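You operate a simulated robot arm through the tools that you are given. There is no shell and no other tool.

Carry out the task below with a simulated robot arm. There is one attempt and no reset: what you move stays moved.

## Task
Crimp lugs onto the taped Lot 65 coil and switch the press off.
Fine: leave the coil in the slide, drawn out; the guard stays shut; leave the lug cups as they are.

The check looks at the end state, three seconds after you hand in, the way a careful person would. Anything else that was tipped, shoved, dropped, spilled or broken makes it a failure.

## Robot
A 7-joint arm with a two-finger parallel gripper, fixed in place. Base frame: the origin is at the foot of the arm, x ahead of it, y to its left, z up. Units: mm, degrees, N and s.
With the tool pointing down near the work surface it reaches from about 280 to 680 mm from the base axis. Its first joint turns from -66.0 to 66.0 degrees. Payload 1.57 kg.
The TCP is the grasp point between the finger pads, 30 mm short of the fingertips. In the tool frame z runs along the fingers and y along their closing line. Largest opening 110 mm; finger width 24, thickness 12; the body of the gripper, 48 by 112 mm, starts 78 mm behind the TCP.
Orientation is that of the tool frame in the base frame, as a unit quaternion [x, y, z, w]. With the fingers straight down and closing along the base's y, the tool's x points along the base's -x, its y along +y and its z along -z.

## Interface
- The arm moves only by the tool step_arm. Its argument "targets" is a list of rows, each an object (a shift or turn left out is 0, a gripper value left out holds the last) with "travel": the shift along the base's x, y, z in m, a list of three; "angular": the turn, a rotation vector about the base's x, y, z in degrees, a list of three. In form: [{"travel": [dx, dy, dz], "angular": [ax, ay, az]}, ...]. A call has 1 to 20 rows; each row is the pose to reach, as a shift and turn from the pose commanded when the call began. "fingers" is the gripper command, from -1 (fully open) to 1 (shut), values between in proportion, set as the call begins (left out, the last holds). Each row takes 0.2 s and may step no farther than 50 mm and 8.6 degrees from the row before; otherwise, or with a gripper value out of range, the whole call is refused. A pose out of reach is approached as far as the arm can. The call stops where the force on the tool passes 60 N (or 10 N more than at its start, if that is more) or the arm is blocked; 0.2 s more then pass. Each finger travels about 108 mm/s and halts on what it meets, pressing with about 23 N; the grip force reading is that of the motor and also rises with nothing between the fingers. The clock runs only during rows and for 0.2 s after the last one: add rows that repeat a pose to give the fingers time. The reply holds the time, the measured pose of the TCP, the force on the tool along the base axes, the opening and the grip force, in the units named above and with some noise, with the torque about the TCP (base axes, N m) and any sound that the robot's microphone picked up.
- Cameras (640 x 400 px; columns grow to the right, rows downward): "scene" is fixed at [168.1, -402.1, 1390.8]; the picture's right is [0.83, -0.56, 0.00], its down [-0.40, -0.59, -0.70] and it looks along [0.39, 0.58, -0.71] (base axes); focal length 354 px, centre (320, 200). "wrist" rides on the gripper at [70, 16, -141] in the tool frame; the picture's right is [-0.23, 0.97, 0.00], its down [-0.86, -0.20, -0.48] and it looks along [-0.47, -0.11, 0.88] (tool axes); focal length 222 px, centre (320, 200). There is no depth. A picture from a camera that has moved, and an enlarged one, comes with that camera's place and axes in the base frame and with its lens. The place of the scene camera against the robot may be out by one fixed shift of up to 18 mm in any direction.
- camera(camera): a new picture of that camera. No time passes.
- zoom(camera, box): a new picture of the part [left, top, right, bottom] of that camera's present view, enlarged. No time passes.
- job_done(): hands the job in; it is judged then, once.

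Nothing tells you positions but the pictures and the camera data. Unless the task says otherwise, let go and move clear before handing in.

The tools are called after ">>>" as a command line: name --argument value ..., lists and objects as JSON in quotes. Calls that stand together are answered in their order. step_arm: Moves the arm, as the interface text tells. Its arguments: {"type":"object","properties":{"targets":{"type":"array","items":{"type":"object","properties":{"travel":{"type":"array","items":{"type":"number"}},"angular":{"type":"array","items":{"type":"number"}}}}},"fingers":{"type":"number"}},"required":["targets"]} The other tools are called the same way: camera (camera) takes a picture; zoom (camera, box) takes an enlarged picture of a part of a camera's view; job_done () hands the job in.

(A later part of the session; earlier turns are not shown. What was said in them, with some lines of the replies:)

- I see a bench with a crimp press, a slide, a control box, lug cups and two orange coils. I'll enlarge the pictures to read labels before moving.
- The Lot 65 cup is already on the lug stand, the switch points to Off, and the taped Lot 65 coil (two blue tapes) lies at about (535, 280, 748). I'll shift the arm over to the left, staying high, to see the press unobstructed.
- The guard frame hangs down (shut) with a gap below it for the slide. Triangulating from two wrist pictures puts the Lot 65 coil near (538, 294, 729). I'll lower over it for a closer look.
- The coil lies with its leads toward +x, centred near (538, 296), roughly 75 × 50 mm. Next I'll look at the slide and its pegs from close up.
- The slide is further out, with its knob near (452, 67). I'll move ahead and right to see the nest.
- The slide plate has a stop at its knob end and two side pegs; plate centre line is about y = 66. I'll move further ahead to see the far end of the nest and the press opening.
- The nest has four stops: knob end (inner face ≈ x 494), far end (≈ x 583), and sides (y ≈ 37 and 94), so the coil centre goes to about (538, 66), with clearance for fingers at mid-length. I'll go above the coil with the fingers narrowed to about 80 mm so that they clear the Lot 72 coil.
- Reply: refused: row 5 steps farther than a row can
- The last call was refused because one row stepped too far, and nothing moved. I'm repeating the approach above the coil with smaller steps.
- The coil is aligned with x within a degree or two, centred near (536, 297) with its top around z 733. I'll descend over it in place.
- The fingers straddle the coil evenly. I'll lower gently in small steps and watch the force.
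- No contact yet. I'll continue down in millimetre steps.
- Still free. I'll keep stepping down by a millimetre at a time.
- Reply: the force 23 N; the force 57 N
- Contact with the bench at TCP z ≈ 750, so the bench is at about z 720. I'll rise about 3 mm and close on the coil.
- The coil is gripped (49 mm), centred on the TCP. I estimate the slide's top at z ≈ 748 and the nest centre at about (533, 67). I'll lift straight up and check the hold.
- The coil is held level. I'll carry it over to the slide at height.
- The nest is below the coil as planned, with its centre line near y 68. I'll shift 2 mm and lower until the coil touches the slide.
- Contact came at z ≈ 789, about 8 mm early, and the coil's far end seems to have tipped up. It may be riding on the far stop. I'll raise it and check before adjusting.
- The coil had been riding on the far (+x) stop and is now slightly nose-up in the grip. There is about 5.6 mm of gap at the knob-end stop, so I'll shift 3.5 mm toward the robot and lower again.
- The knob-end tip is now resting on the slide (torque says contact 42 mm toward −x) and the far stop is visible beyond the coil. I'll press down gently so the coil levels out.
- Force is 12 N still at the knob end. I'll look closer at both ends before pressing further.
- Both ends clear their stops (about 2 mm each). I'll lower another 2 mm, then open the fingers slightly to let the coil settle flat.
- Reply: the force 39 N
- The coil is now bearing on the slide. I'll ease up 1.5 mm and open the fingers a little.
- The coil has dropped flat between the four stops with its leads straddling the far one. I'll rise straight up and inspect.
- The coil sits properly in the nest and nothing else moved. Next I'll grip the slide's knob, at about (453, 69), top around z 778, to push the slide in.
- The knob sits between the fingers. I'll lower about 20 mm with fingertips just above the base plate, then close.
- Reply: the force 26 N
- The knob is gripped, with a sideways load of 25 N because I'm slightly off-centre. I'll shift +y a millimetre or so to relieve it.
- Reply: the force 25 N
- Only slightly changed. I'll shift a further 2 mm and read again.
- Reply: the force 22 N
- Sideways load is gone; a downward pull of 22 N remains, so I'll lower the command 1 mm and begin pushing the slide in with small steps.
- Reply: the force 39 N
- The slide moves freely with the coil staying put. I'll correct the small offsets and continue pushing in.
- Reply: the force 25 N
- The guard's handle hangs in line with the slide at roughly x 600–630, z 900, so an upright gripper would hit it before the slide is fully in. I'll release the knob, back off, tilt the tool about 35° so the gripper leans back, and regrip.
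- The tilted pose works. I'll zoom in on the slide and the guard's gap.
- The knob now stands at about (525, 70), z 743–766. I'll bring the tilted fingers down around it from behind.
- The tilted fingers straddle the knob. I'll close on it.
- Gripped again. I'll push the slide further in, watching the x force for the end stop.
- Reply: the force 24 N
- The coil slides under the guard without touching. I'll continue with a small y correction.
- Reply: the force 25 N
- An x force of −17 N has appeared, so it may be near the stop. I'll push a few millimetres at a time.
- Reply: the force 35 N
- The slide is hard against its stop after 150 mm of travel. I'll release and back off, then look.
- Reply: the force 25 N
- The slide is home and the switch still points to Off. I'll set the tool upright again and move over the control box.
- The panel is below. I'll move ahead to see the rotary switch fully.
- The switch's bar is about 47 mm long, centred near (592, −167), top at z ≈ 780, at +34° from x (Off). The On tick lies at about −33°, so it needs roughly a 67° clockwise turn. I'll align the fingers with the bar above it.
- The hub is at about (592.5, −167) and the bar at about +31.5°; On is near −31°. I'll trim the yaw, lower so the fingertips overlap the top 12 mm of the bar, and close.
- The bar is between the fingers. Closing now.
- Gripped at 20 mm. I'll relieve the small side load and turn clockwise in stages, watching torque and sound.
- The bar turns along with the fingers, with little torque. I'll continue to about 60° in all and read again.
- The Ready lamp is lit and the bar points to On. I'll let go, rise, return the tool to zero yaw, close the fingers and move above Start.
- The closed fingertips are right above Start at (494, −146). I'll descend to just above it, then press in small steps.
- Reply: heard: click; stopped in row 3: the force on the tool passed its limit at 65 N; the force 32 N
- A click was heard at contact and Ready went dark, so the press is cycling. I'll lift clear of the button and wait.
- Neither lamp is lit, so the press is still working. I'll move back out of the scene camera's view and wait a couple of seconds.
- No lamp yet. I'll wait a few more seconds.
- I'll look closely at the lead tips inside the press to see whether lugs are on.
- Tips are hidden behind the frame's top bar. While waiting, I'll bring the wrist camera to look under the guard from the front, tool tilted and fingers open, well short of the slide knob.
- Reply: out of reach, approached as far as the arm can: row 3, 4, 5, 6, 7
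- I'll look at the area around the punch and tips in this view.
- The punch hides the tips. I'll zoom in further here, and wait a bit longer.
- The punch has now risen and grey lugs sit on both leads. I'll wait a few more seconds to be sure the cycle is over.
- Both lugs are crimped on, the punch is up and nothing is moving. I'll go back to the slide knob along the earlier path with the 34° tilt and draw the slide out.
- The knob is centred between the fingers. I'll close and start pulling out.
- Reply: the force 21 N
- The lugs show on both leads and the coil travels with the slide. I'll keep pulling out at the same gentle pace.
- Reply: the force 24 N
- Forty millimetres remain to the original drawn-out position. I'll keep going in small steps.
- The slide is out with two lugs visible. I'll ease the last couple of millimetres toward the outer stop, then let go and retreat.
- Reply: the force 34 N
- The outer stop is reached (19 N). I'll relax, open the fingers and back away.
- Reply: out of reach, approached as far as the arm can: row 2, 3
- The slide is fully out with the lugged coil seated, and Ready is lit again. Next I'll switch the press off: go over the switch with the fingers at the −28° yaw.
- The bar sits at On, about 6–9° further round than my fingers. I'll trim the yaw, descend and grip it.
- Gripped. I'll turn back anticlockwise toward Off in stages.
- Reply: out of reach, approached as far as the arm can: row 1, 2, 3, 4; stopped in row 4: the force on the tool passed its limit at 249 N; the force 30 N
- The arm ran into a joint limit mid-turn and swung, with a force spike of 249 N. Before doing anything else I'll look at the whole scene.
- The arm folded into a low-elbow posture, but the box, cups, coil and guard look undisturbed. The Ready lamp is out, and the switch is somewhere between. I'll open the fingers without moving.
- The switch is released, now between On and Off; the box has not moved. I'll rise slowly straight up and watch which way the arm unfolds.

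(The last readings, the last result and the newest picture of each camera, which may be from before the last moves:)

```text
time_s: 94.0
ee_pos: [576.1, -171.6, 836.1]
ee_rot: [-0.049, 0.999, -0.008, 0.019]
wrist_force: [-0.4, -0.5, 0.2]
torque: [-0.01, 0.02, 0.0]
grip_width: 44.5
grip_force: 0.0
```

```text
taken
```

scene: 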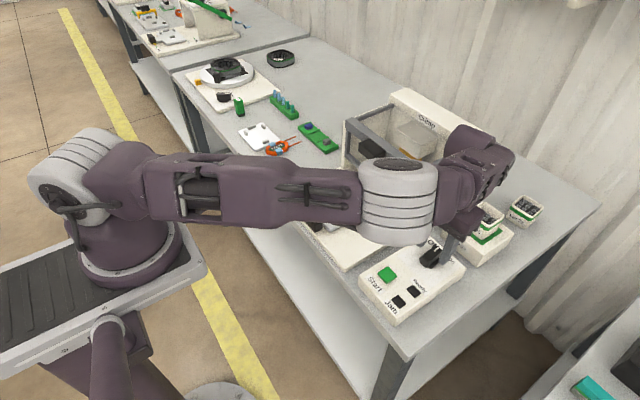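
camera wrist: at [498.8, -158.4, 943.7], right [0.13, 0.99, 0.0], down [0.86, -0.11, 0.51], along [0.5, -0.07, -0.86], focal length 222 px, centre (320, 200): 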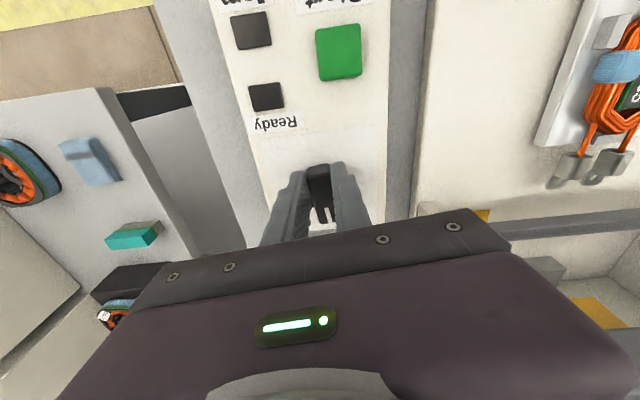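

The arm follows smoothly now. I'll continue up in moderate steps and look again.

>>> step_arm --targets '[{"travel": [0.0, 0.0, 0.02]}, {"travel": [0.0, 0.0, 0.04]}, {"travel": [0.0, 0.0, 0.06]}, {"travel": [0.0, 0.0, 0.08]}, {"travel": [0.0, 0.0, 0.1]}]'

>>> camera --camera "scene"

>>> camera --camera "wrist"

```text
time_s: 95.2
ee_pos: [576.9, -171.7, 936.5]
ee_rot: [-0.048, 0.999, -0.007, 0.019]
wrist_force: [-0.1, -0.4, -0.1]
torque: [0.0, 0.0, 0.0]
grip_width: 44.1
grip_force: 0.1
```

```text
taken
```

scene: 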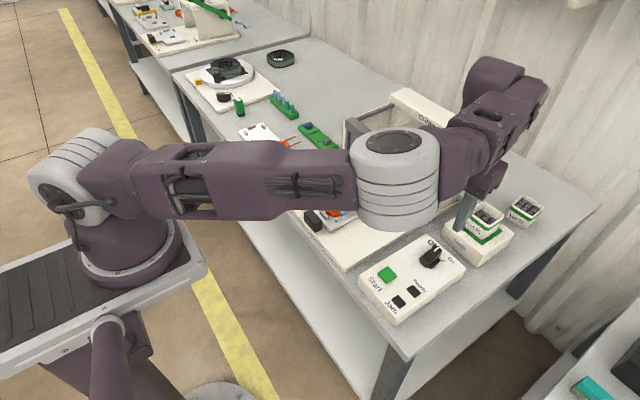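

```text
taken
camera wrist: at [500.0, -161.9, 1074.1], right [0.13, 0.99, -0.01], down [0.85, -0.11, 0.51], along [0.51, -0.07, -0.86], focal length 222 px, centre (320, 200)
```

wrist: 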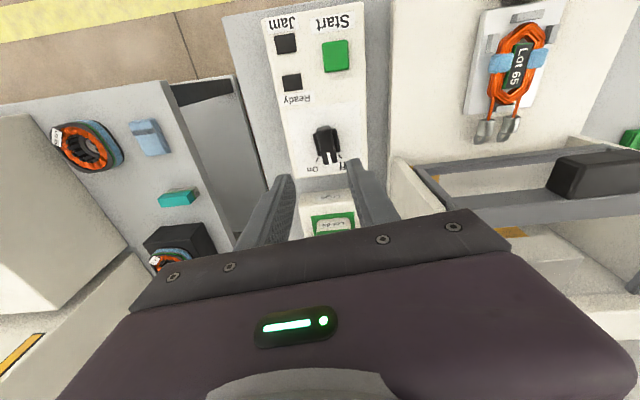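

All objects look undisturbed. I'll rise further and draw back toward the starting pose so the arm can return to its normal posture.

>>> step_arm --targets '[{"travel": [-0.005, 0.0, 0.03]}, {"travel": [-0.015, 0.01, 0.06]}, {"travel": [-0.035, 0.025, 0.08]}, {"travel": [-0.055, 0.04, 0.1]}, {"travel": [-0.075, 0.055, 0.12]}, {"travel": [-0.095, 0.07, 0.125]}]'

>>> camera --camera "scene"

```text
time_s: 96.5
ee_pos: [481.2, -101.8, 1060.7]
ee_rot: [-0.047, 0.999, -0.008, 0.019]
wrist_force: [-0.2, 0.3, 0.0]
torque: [0.01, -0.01, 0.01]
grip_width: 44.2
grip_force: 0.1
```

```text
taken
```

scene: 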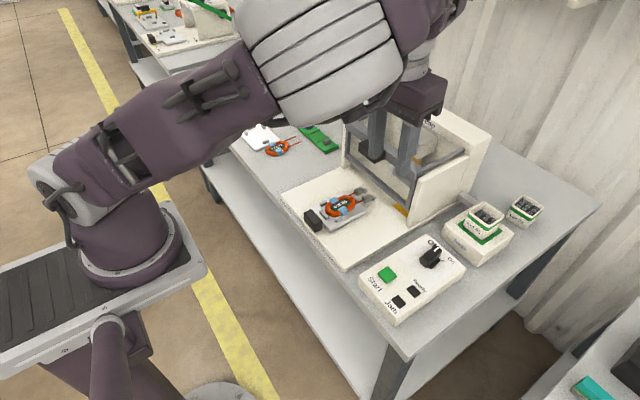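

The elbow is back up and the bench looks untouched. I'll straighten the tool's orientation at a pose near the start and take a careful look at the switch and surroundings.

>>> step_arm --targets '[{"travel": [-0.01, 0.01, 0.0], "angular": [0.5, 1.1, -2.7]}, {"travel": [-0.027, 0.025, 0.0], "angular": [0.9, 2.2, -5.4]}, {"travel": [-0.027, 0.025, 0.0], "angular": [0.9, 2.2, -5.4]}]'

>>> camera --camera "scene"

>>> zoom --camera "scene" --box '[390, 200, 500, 290]'

>>> zoom --camera "scene" --box '[280, 80, 540, 270]'

>>> camera --camera "wrist"

```text
time_s: 97.3
ee_pos: [454.0, -76.2, 1060.8]
ee_rot: [-0.001, 1.0, 0.001, -0.001]
wrist_force: [1.0, 0.4, 0.1]
torque: [0.02, -0.01, -0.01]
grip_width: 43.9
grip_force: 0.0
```

```text
taken
```

scene: 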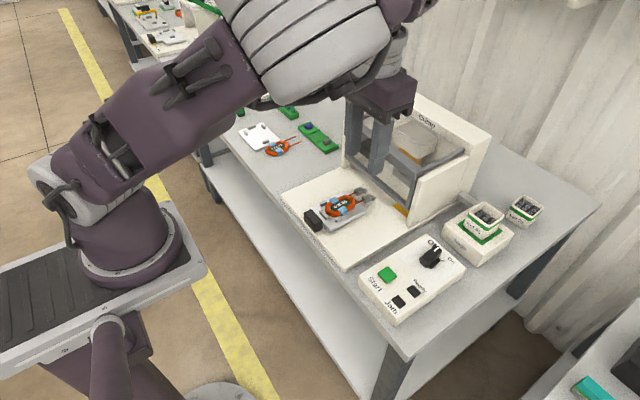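

```text
4.44 times, centred on (445, 245) of scene
camera zoom: at [168.1, -402.1, 1390.8], right [0.83, -0.56, 0.0], down [-0.4, -0.59, -0.7], along [0.39, 0.58, -0.71], focal length 1576 px, centre (-236, 0)
```

zoom: 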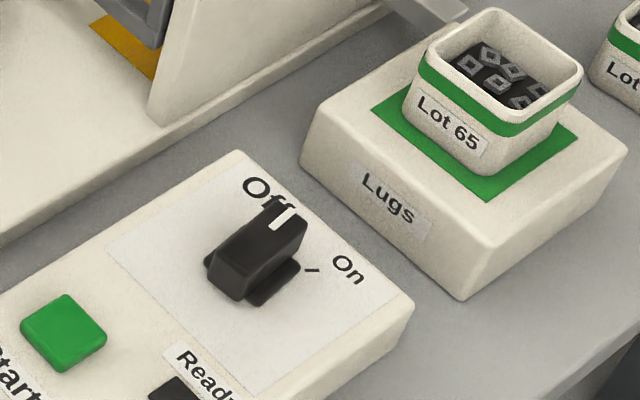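

```text
2.11 times, centred on (410, 175) of scene
camera zoom: at [168.1, -402.1, 1390.8], right [0.83, -0.56, 0.0], down [-0.4, -0.59, -0.7], along [0.39, 0.58, -0.71], focal length 746 px, centre (130, 253)
```

zoom: 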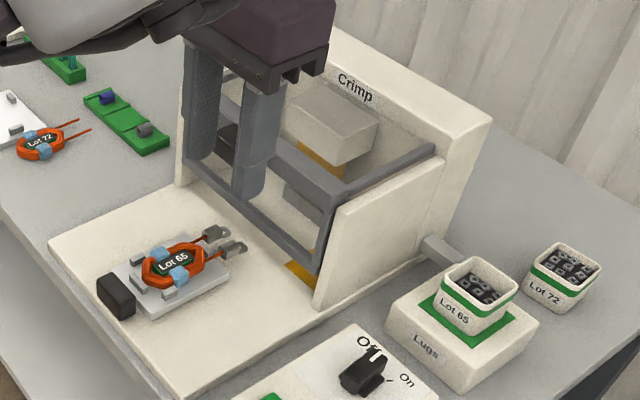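

```text
taken
camera wrist: at [384.1, -61.7, 1202.0], right [0.22, 0.97, 0.0], down [0.86, -0.2, 0.48], along [0.47, -0.11, -0.88], focal length 222 px, centre (320, 200)
```

wrist: 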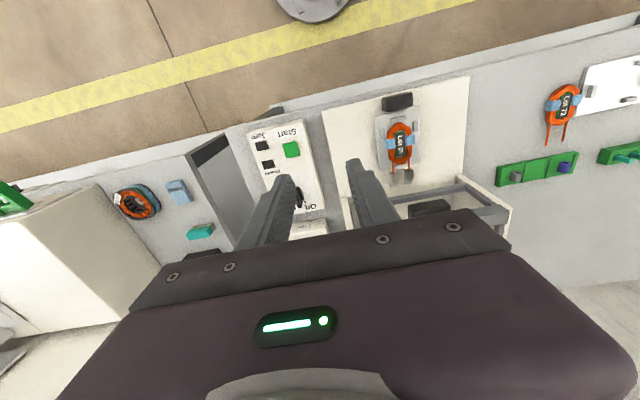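

Everything is intact: coil lugged in the slide, guard shut, cups in place; only the switch stands part-way. Rather than turn the wrist again, I'll nudge the bar to Off from the side with closed fingers. First I'll go back above the switch at height.

>>> step_arm --targets '[{"travel": [0.0, -0.03, 0.0]}, {"travel": [0.02, -0.06, -0.02]}, {"travel": [0.045, -0.08, -0.045]}, {"travel": [0.07, -0.09, -0.07]}, {"travel": [0.09, -0.095, -0.1]}, {"travel": [0.095, -0.095, -0.13]}, {"travel": [0.095, -0.095, -0.13]}]' --fingers 1

>>> camera --camera "scene"

>>> zoom --camera "wrist" --box '[220, 80, 420, 230]'

```text
time_s: 99.0
ee_pos: [549.7, -172.2, 929.3]
ee_rot: [-0.001, 1.0, 0.0, -0.001]
wrist_force: [0.4, 0.4, 0.6]
torque: [-0.06, 0.0, 0.0]
grip_width: 0.1
grip_force: 21.2
```

```text
taken
```

scene: 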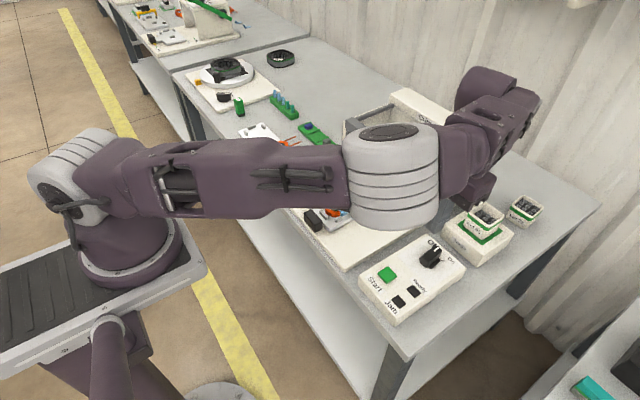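

```text
2.67 times, centred on (320, 155) of wrist
camera zoom: at [479.5, -158.0, 1070.7], right [0.22, 0.97, 0.0], down [0.86, -0.2, 0.48], along [0.47, -0.11, -0.88], focal length 592 px, centre (320, 320)
```

zoom: 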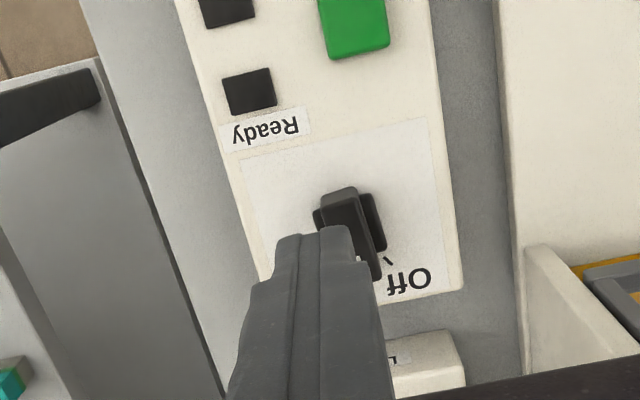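

The switch's bar now lies at about 0–5°. I'll push its tail end (near x 569) toward −y, which turns it to Off with only about 10 mm of motion. I'll first line up beside the tail on the +y side.

>>> step_arm --targets '[{"travel": [0.009, 0.02, 0.0]}, {"travel": [0.009, 0.039, -0.02]}, {"travel": [0.009, 0.039, -0.05]}, {"travel": [0.009, 0.039, -0.08]}, {"travel": [0.009, 0.039, -0.08]}]'

>>> camera --camera "scene"

>>> zoom --camera "wrist" --box '[220, 80, 420, 230]'

```text
time_s: 100.2
ee_pos: [558.7, -133.2, 850.2]
ee_rot: [-0.003, 1.0, 0.001, -0.001]
wrist_force: [0.6, -0.3, -0.4]
torque: [0.02, -0.02, -0.01]
grip_width: 0.4
grip_force: 21.4
```

```text
taken
```

scene: 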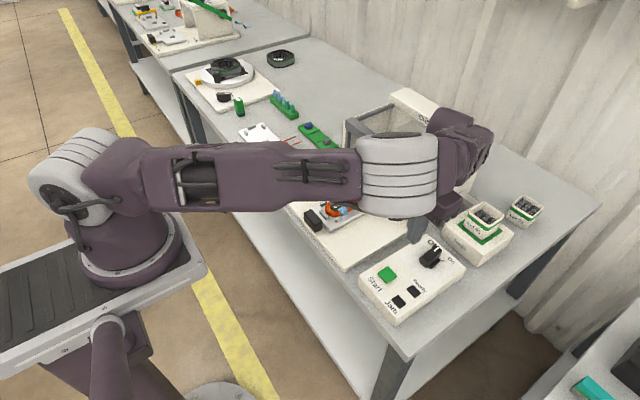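

```text
2.67 times, centred on (320, 155) of wrist
camera zoom: at [488.9, -118.8, 991.1], right [0.22, 0.97, 0.0], down [0.86, -0.2, 0.48], along [0.47, -0.11, -0.88], focal length 592 px, centre (320, 320)
```

zoom: 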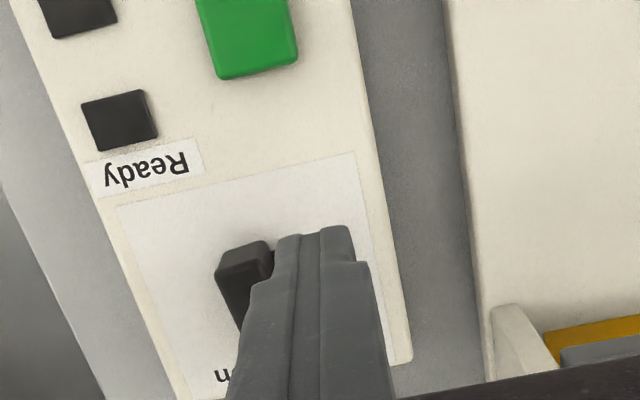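

The tail's +y corner is at about (568, −158), bar at roughly 6°. I'll lower beside it, to fingertip height about 768.

>>> step_arm --targets '[{"travel": [0.001, 0.0, -0.02]}, {"travel": [0.001, 0.0, -0.04]}, {"travel": [0.001, 0.0, -0.053]}, {"travel": [0.001, 0.0, -0.053]}]'

>>> step_arm --targets '[{"travel": [0.0, -0.004, 0.0]}, {"travel": [0.0, -0.008, 0.0]}, {"travel": [0.0, -0.012, 0.0]}]'

>>> zoom --camera "wrist" --box '[220, 80, 420, 230]'

>>> zoom --camera "scene" --box '[360, 180, 500, 300]'

```text
time_s: 101.2
ee_pos: [559.4, -132.9, 798.2]
ee_rot: [-0.002, 1.0, -0.001, 0.0]
wrist_force: [0.3, 0.1, 0.9]
torque: [0.0, 0.01, -0.01]
grip_width: 0.0
grip_force: 21.4
```

```text
time_s: 102.0
ee_pos: [560.6, -143.5, 797.4]
ee_rot: [-0.001, 1.0, 0.0, 0.0]
wrist_force: [0.8, -0.4, 0.1]
torque: [-0.03, -0.01, 0.02]
grip_width: 0.0
grip_force: 21.3
```

```text
2.67 times, centred on (320, 155) of wrist
camera zoom: at [489.3, -130.3, 939.1], right [0.22, 0.97, 0.0], down [0.86, -0.2, 0.48], along [0.47, -0.11, -0.88], focal length 592 px, centre (320, 320)
```

zoom: 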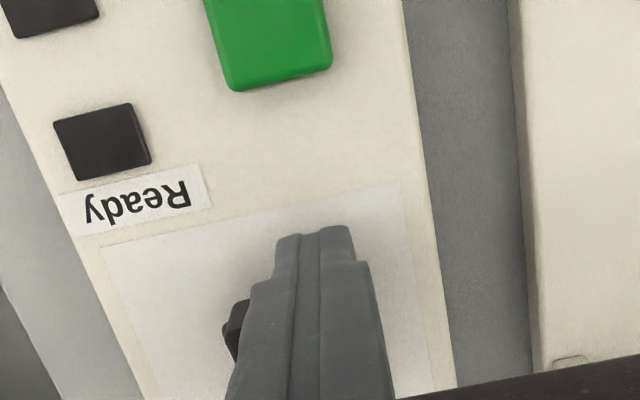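

```text
3.33 times, centred on (430, 240) of scene
camera zoom: at [168.1, -402.1, 1390.8], right [0.83, -0.56, 0.0], down [-0.4, -0.59, -0.7], along [0.39, 0.58, -0.71], focal length 1182 px, centre (-47, 67)
```

zoom: 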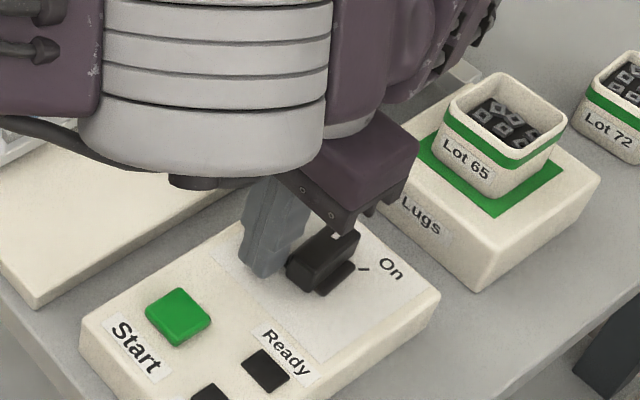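

No contact yet. I'll push on toward −y in 2 mm steps and watch the force.

>>> step_arm --targets '[{"travel": [0.0, -0.002, 0.0]}, {"travel": [0.0, -0.004, 0.0]}, {"travel": [0.0, -0.006, 0.0]}, {"travel": [0.0, -0.008, 0.0]}, {"travel": [0.0, -0.008, 0.0]}]'

>>> zoom --camera "scene" --box '[390, 210, 480, 290]'

```text
time_s: 103.2
ee_pos: [559.4, -152.6, 797.0]
ee_rot: [-0.002, 1.0, 0.001, -0.001]
wrist_force: [-3.3, 2.3, -1.1]
torque: [0.02, 0.01, -0.04]
grip_width: 0.1
grip_force: 21.4
```

```text
5.00 times, centred on (435, 250) of scene
camera zoom: at [168.0, -402.1, 1390.8], right [0.83, -0.56, 0.0], down [-0.4, -0.59, -0.7], along [0.39, 0.58, -0.71], focal length 1773 px, centre (-255, -50)
```

zoom: 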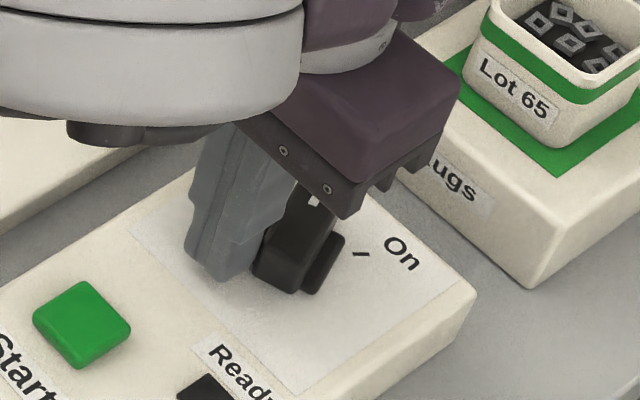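

The bar is turning under light force. I'll continue another 6 mm.

>>> step_arm --targets '[{"travel": [0.0, -0.002, 0.0]}, {"travel": [0.0, -0.004, 0.0]}, {"travel": [0.0, -0.006, 0.0]}, {"travel": [0.0, -0.006, 0.0]}]'

>>> zoom --camera "scene" --box '[390, 210, 480, 290]'

>>> zoom --camera "wrist" --box '[220, 80, 420, 230]'

```text
time_s: 104.2
ee_pos: [560.3, -158.4, 796.7]
ee_rot: [-0.002, 1.0, 0.0, 0.0]
wrist_force: [-0.5, 5.9, 2.3]
torque: [0.01, -0.05, 0.08]
grip_width: 0.0
grip_force: 21.4
```

```text
5.00 times, centred on (435, 250) of scene
camera zoom: at [168.0, -402.0, 1390.8], right [0.83, -0.56, 0.0], down [-0.4, -0.59, -0.7], along [0.39, 0.58, -0.71], focal length 1773 px, centre (-255, -50)
```

zoom: 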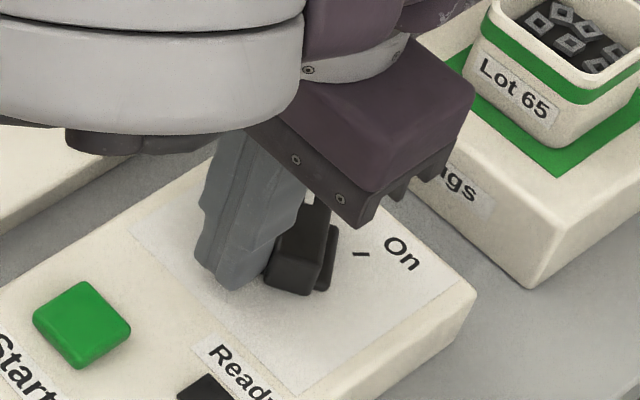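

```text
2.67 times, centred on (320, 155) of wrist
camera zoom: at [489.4, -143.5, 938.7], right [0.22, 0.97, 0.0], down [0.86, -0.2, 0.48], along [0.47, -0.11, -0.88], focal length 592 px, centre (320, 320)
```

zoom: 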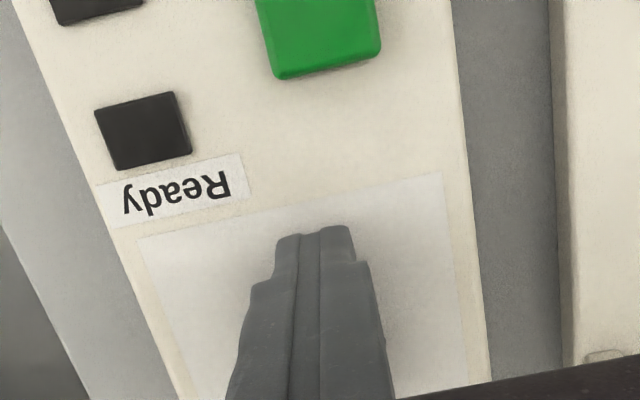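

The bar is near its original Off angle. I'll go on 1 mm at a time until I feel the stop.

>>> step_arm --targets '[{"travel": [0.0, -0.001, 0.0]}, {"travel": [0.0, -0.002, 0.0]}, {"travel": [0.0, -0.002, 0.0]}]'

>>> zoom --camera "scene" --box '[410, 225, 460, 275]'

```text
time_s: 105.0
ee_pos: [559.1, -157.9, 797.8]
ee_rot: [-0.001, 1.0, 0.001, -0.001]
wrist_force: [-0.3, 21.0, 1.7]
torque: [0.21, -0.03, 0.26]
grip_width: 0.0
grip_force: 20.9
```

```text
8.00 times, centred on (435, 250) of scene
camera zoom: at [168.0, -401.6, 1390.9], right [0.83, -0.56, 0.0], down [-0.4, -0.59, -0.7], along [0.39, 0.58, -0.71], focal length 2836 px, centre (-600, -200)
```

zoom: 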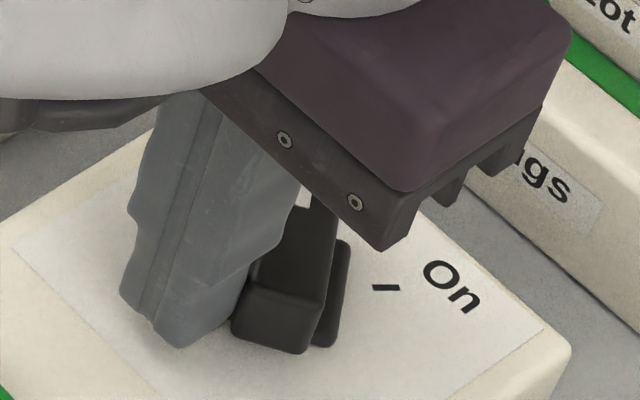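

The stop is felt: 21 N with no further movement. I'll back off in +y, rise and view the switch.

>>> step_arm --targets '[{"travel": [0.0, 0.01, 0.0]}, {"travel": [0.0, 0.022, 0.0]}, {"travel": [0.0, 0.022, 0.03]}, {"travel": [0.0, 0.022, 0.07]}, {"travel": [0.0, 0.022, 0.11]}, {"travel": [-0.03, 0.03, 0.15]}, {"travel": [-0.06, 0.04, 0.19]}, {"travel": [-0.09, 0.06, 0.22]}, {"travel": [-0.105, 0.07, 0.26]}]'

>>> camera --camera "scene"

>>> zoom --camera "scene" --box '[370, 200, 500, 310]'

>>> zoom --camera "scene" --box '[280, 80, 540, 270]'

>>> camera --camera "wrist"

```text
refused: row 6 steps farther than a row can; nothing moved
```

```text
taken
```

scene: 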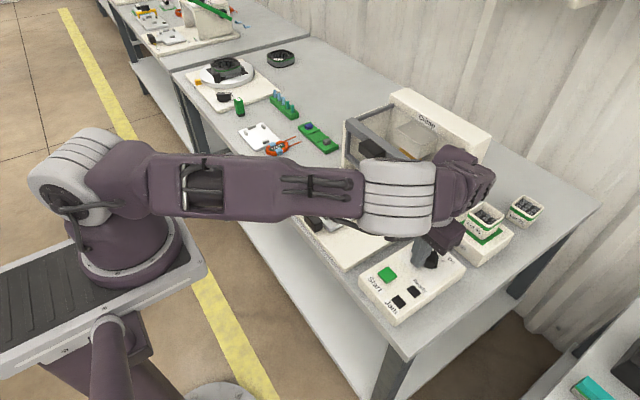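

```text
3.64 times, centred on (435, 255) of scene
camera zoom: at [168.0, -401.6, 1390.9], right [0.83, -0.56, 0.0], down [-0.4, -0.59, -0.7], along [0.39, 0.58, -0.71], focal length 1289 px, centre (-98, 0)
```

zoom: 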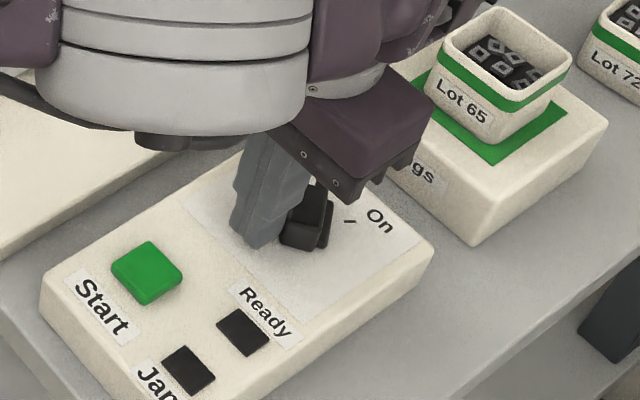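

```text
2.11 times, centred on (410, 175) of scene
camera zoom: at [168.0, -401.6, 1390.9], right [0.83, -0.56, 0.0], down [-0.4, -0.59, -0.7], along [0.39, 0.58, -0.71], focal length 746 px, centre (130, 253)
```

zoom: 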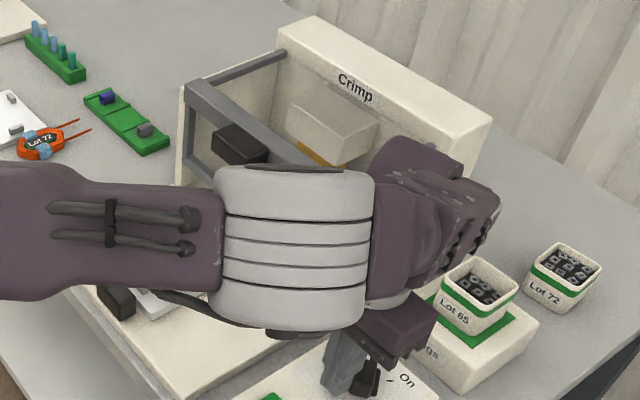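

```text
taken
camera wrist: at [489.2, -144.5, 938.7], right [0.22, 0.97, 0.0], down [0.86, -0.2, 0.48], along [0.47, -0.1, -0.88], focal length 222 px, centre (320, 200)
```

wrist: 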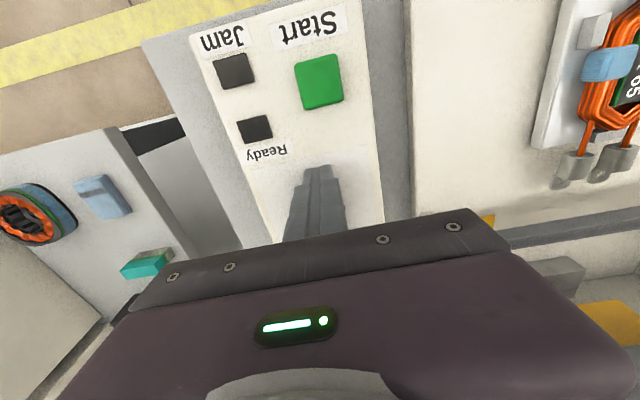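

One row was too long, so nothing moved. I'll repeat the retreat with shorter steps: a little +y, then straight up, then back.

>>> step_arm --targets '[{"travel": [0.0, 0.008, 0.0]}, {"travel": [0.0, 0.015, 0.0]}, {"travel": [0.0, 0.015, 0.03]}, {"travel": [0.0, 0.015, 0.065]}, {"travel": [0.0, 0.015, 0.1]}, {"travel": [0.0, 0.015, 0.14]}, {"travel": [-0.015, 0.025, 0.17]}, {"travel": [-0.035, 0.035, 0.2]}, {"travel": [-0.06, 0.05, 0.23]}, {"travel": [-0.085, 0.065, 0.26]}, {"travel": [-0.105, 0.08, 0.264]}]'

>>> camera --camera "scene"

>>> zoom --camera "scene" --box '[370, 200, 500, 310]'

>>> zoom --camera "scene" --box '[280, 80, 540, 270]'

>>> camera --camera "wrist"

```text
time_s: 107.3
ee_pos: [454.4, -80.5, 1060.6]
ee_rot: [-0.001, 1.0, 0.002, 0.0]
wrist_force: [-0.1, -0.3, -0.6]
torque: [-0.01, 0.01, -0.02]
grip_width: 0.0
grip_force: 21.4
```

```text
taken
```

scene: 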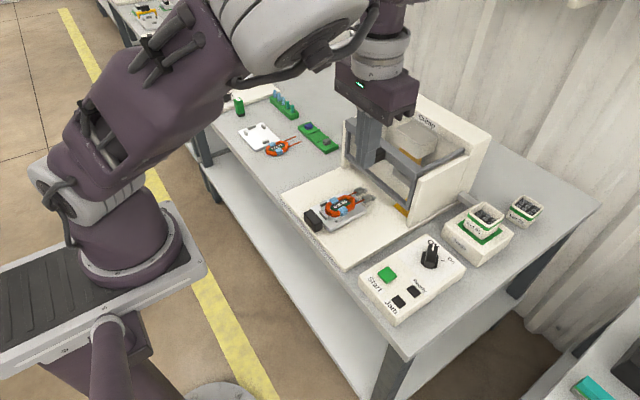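

```text
3.64 times, centred on (435, 255) of scene
camera zoom: at [168.0, -402.1, 1390.8], right [0.83, -0.56, 0.0], down [-0.4, -0.59, -0.7], along [0.39, 0.58, -0.71], focal length 1289 px, centre (-98, 0)
```

zoom: 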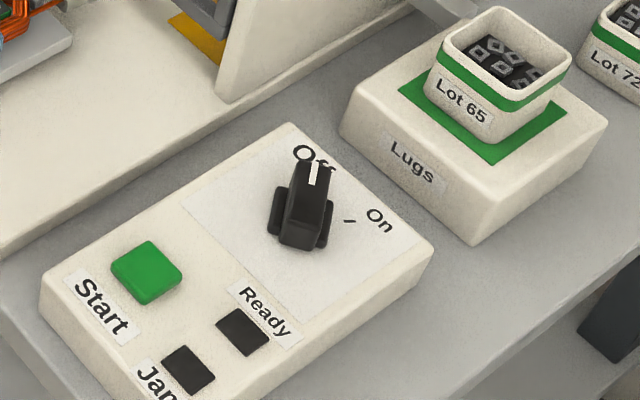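

```text
2.11 times, centred on (410, 175) of scene
camera zoom: at [168.0, -402.1, 1390.8], right [0.83, -0.56, 0.0], down [-0.4, -0.59, -0.7], along [0.39, 0.58, -0.71], focal length 746 px, centre (130, 253)
```

zoom: 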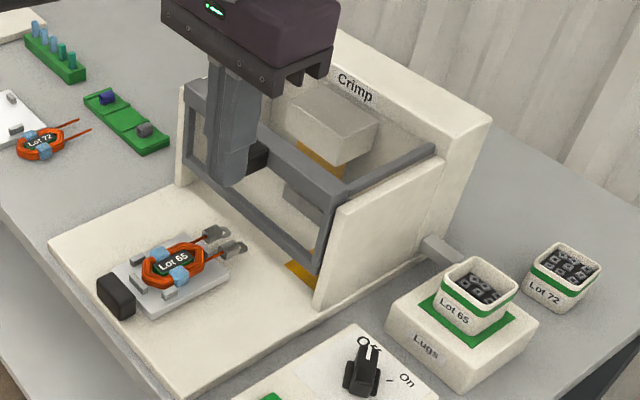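

```text
taken
camera wrist: at [383.6, -65.8, 1202.5], right [0.23, 0.97, 0.0], down [0.86, -0.2, 0.48], along [0.46, -0.11, -0.88], focal length 222 px, centre (320, 200)
```

wrist: 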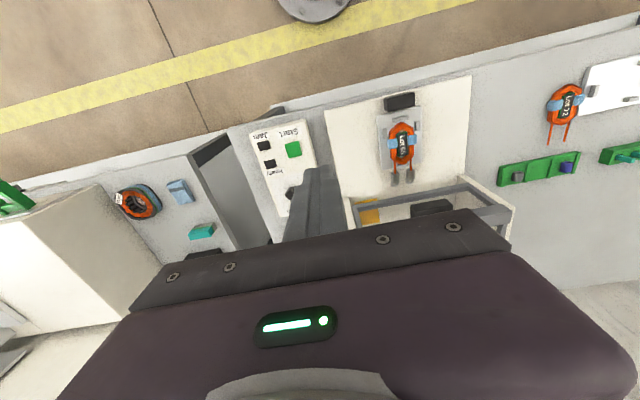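

The switch points at Off again. I'll compare it with the earlier picture at the same zoom and do a last check of the other objects.

>>> zoom --camera "scene" --box '[400, 210, 480, 280]'

>>> zoom --camera "scene" --box '[295, 165, 395, 245]'

>>> zoom --camera "scene" --box '[170, 40, 350, 170]'

```text
5.71 times, centred on (440, 245) of scene
camera zoom: at [168.0, -402.1, 1390.8], right [0.83, -0.56, 0.0], down [-0.4, -0.59, -0.7], along [0.39, 0.58, -0.71], focal length 2026 px, centre (-366, -57)
```

zoom: 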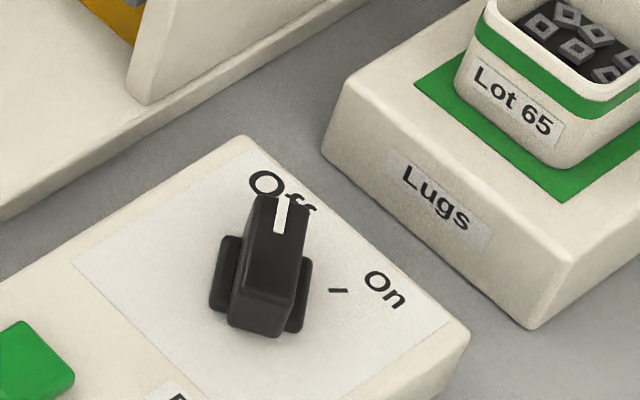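

```text
5.00 times, centred on (345, 205) of scene
camera zoom: at [168.0, -402.1, 1390.8], right [0.83, -0.56, 0.0], down [-0.4, -0.59, -0.7], along [0.39, 0.58, -0.71], focal length 1773 px, centre (195, 175)
```

zoom: 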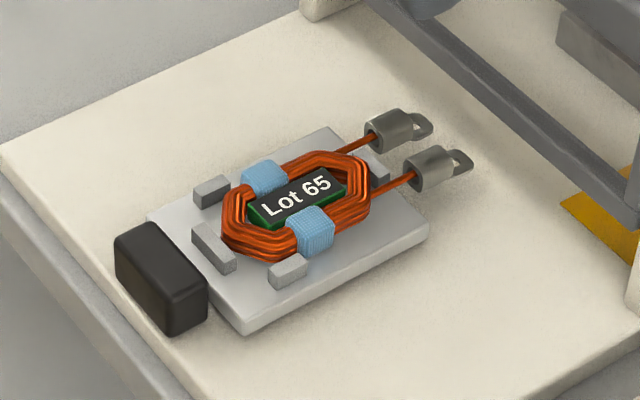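

```text
3.08 times, centred on (260, 105) of scene
camera zoom: at [168.0, -402.1, 1390.8], right [0.83, -0.56, 0.0], down [-0.4, -0.59, -0.7], along [0.39, 0.58, -0.71], focal length 1091 px, centre (505, 492)
```

zoom: 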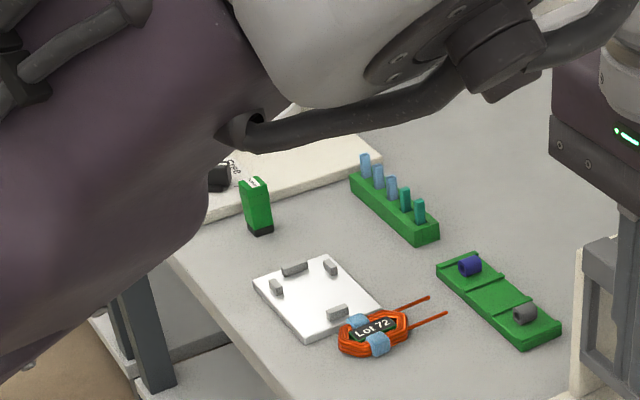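

The switch matches its original Off picture exactly and the lamps are dark. The Lot 65 coil sits in the drawn-out slide with both lugs crimped, the guard is shut, and the cups and everything else are where they were. The arm is clear, so I'm handing in.

>>> job_done

```text
The job is handed in.
```

The taped Lot 65 coil has a lug crimped on each lead, and the press is switched off. I've handed the job in.

- **Coil:** it is still in the slide, which is drawn out to its stop. Both lugs show clearly in the last pictures.
- **Press:** the switch is back at its original Off position and both lamps are dark. The guard was never opened.
- **Everything else:** the lug cups, the Lot 72 coil and the other bench items I could see look undisturbed.

**Arm fault:** while I was turning the switch back, the arm hit a joint limit and swung its elbow low. The force on the tool spiked to 249 N and left the switch part-way. I let go, raised the arm and checked the pictures, and found nothing moved. I then pushed the switch to Off from the side with closed fingers.
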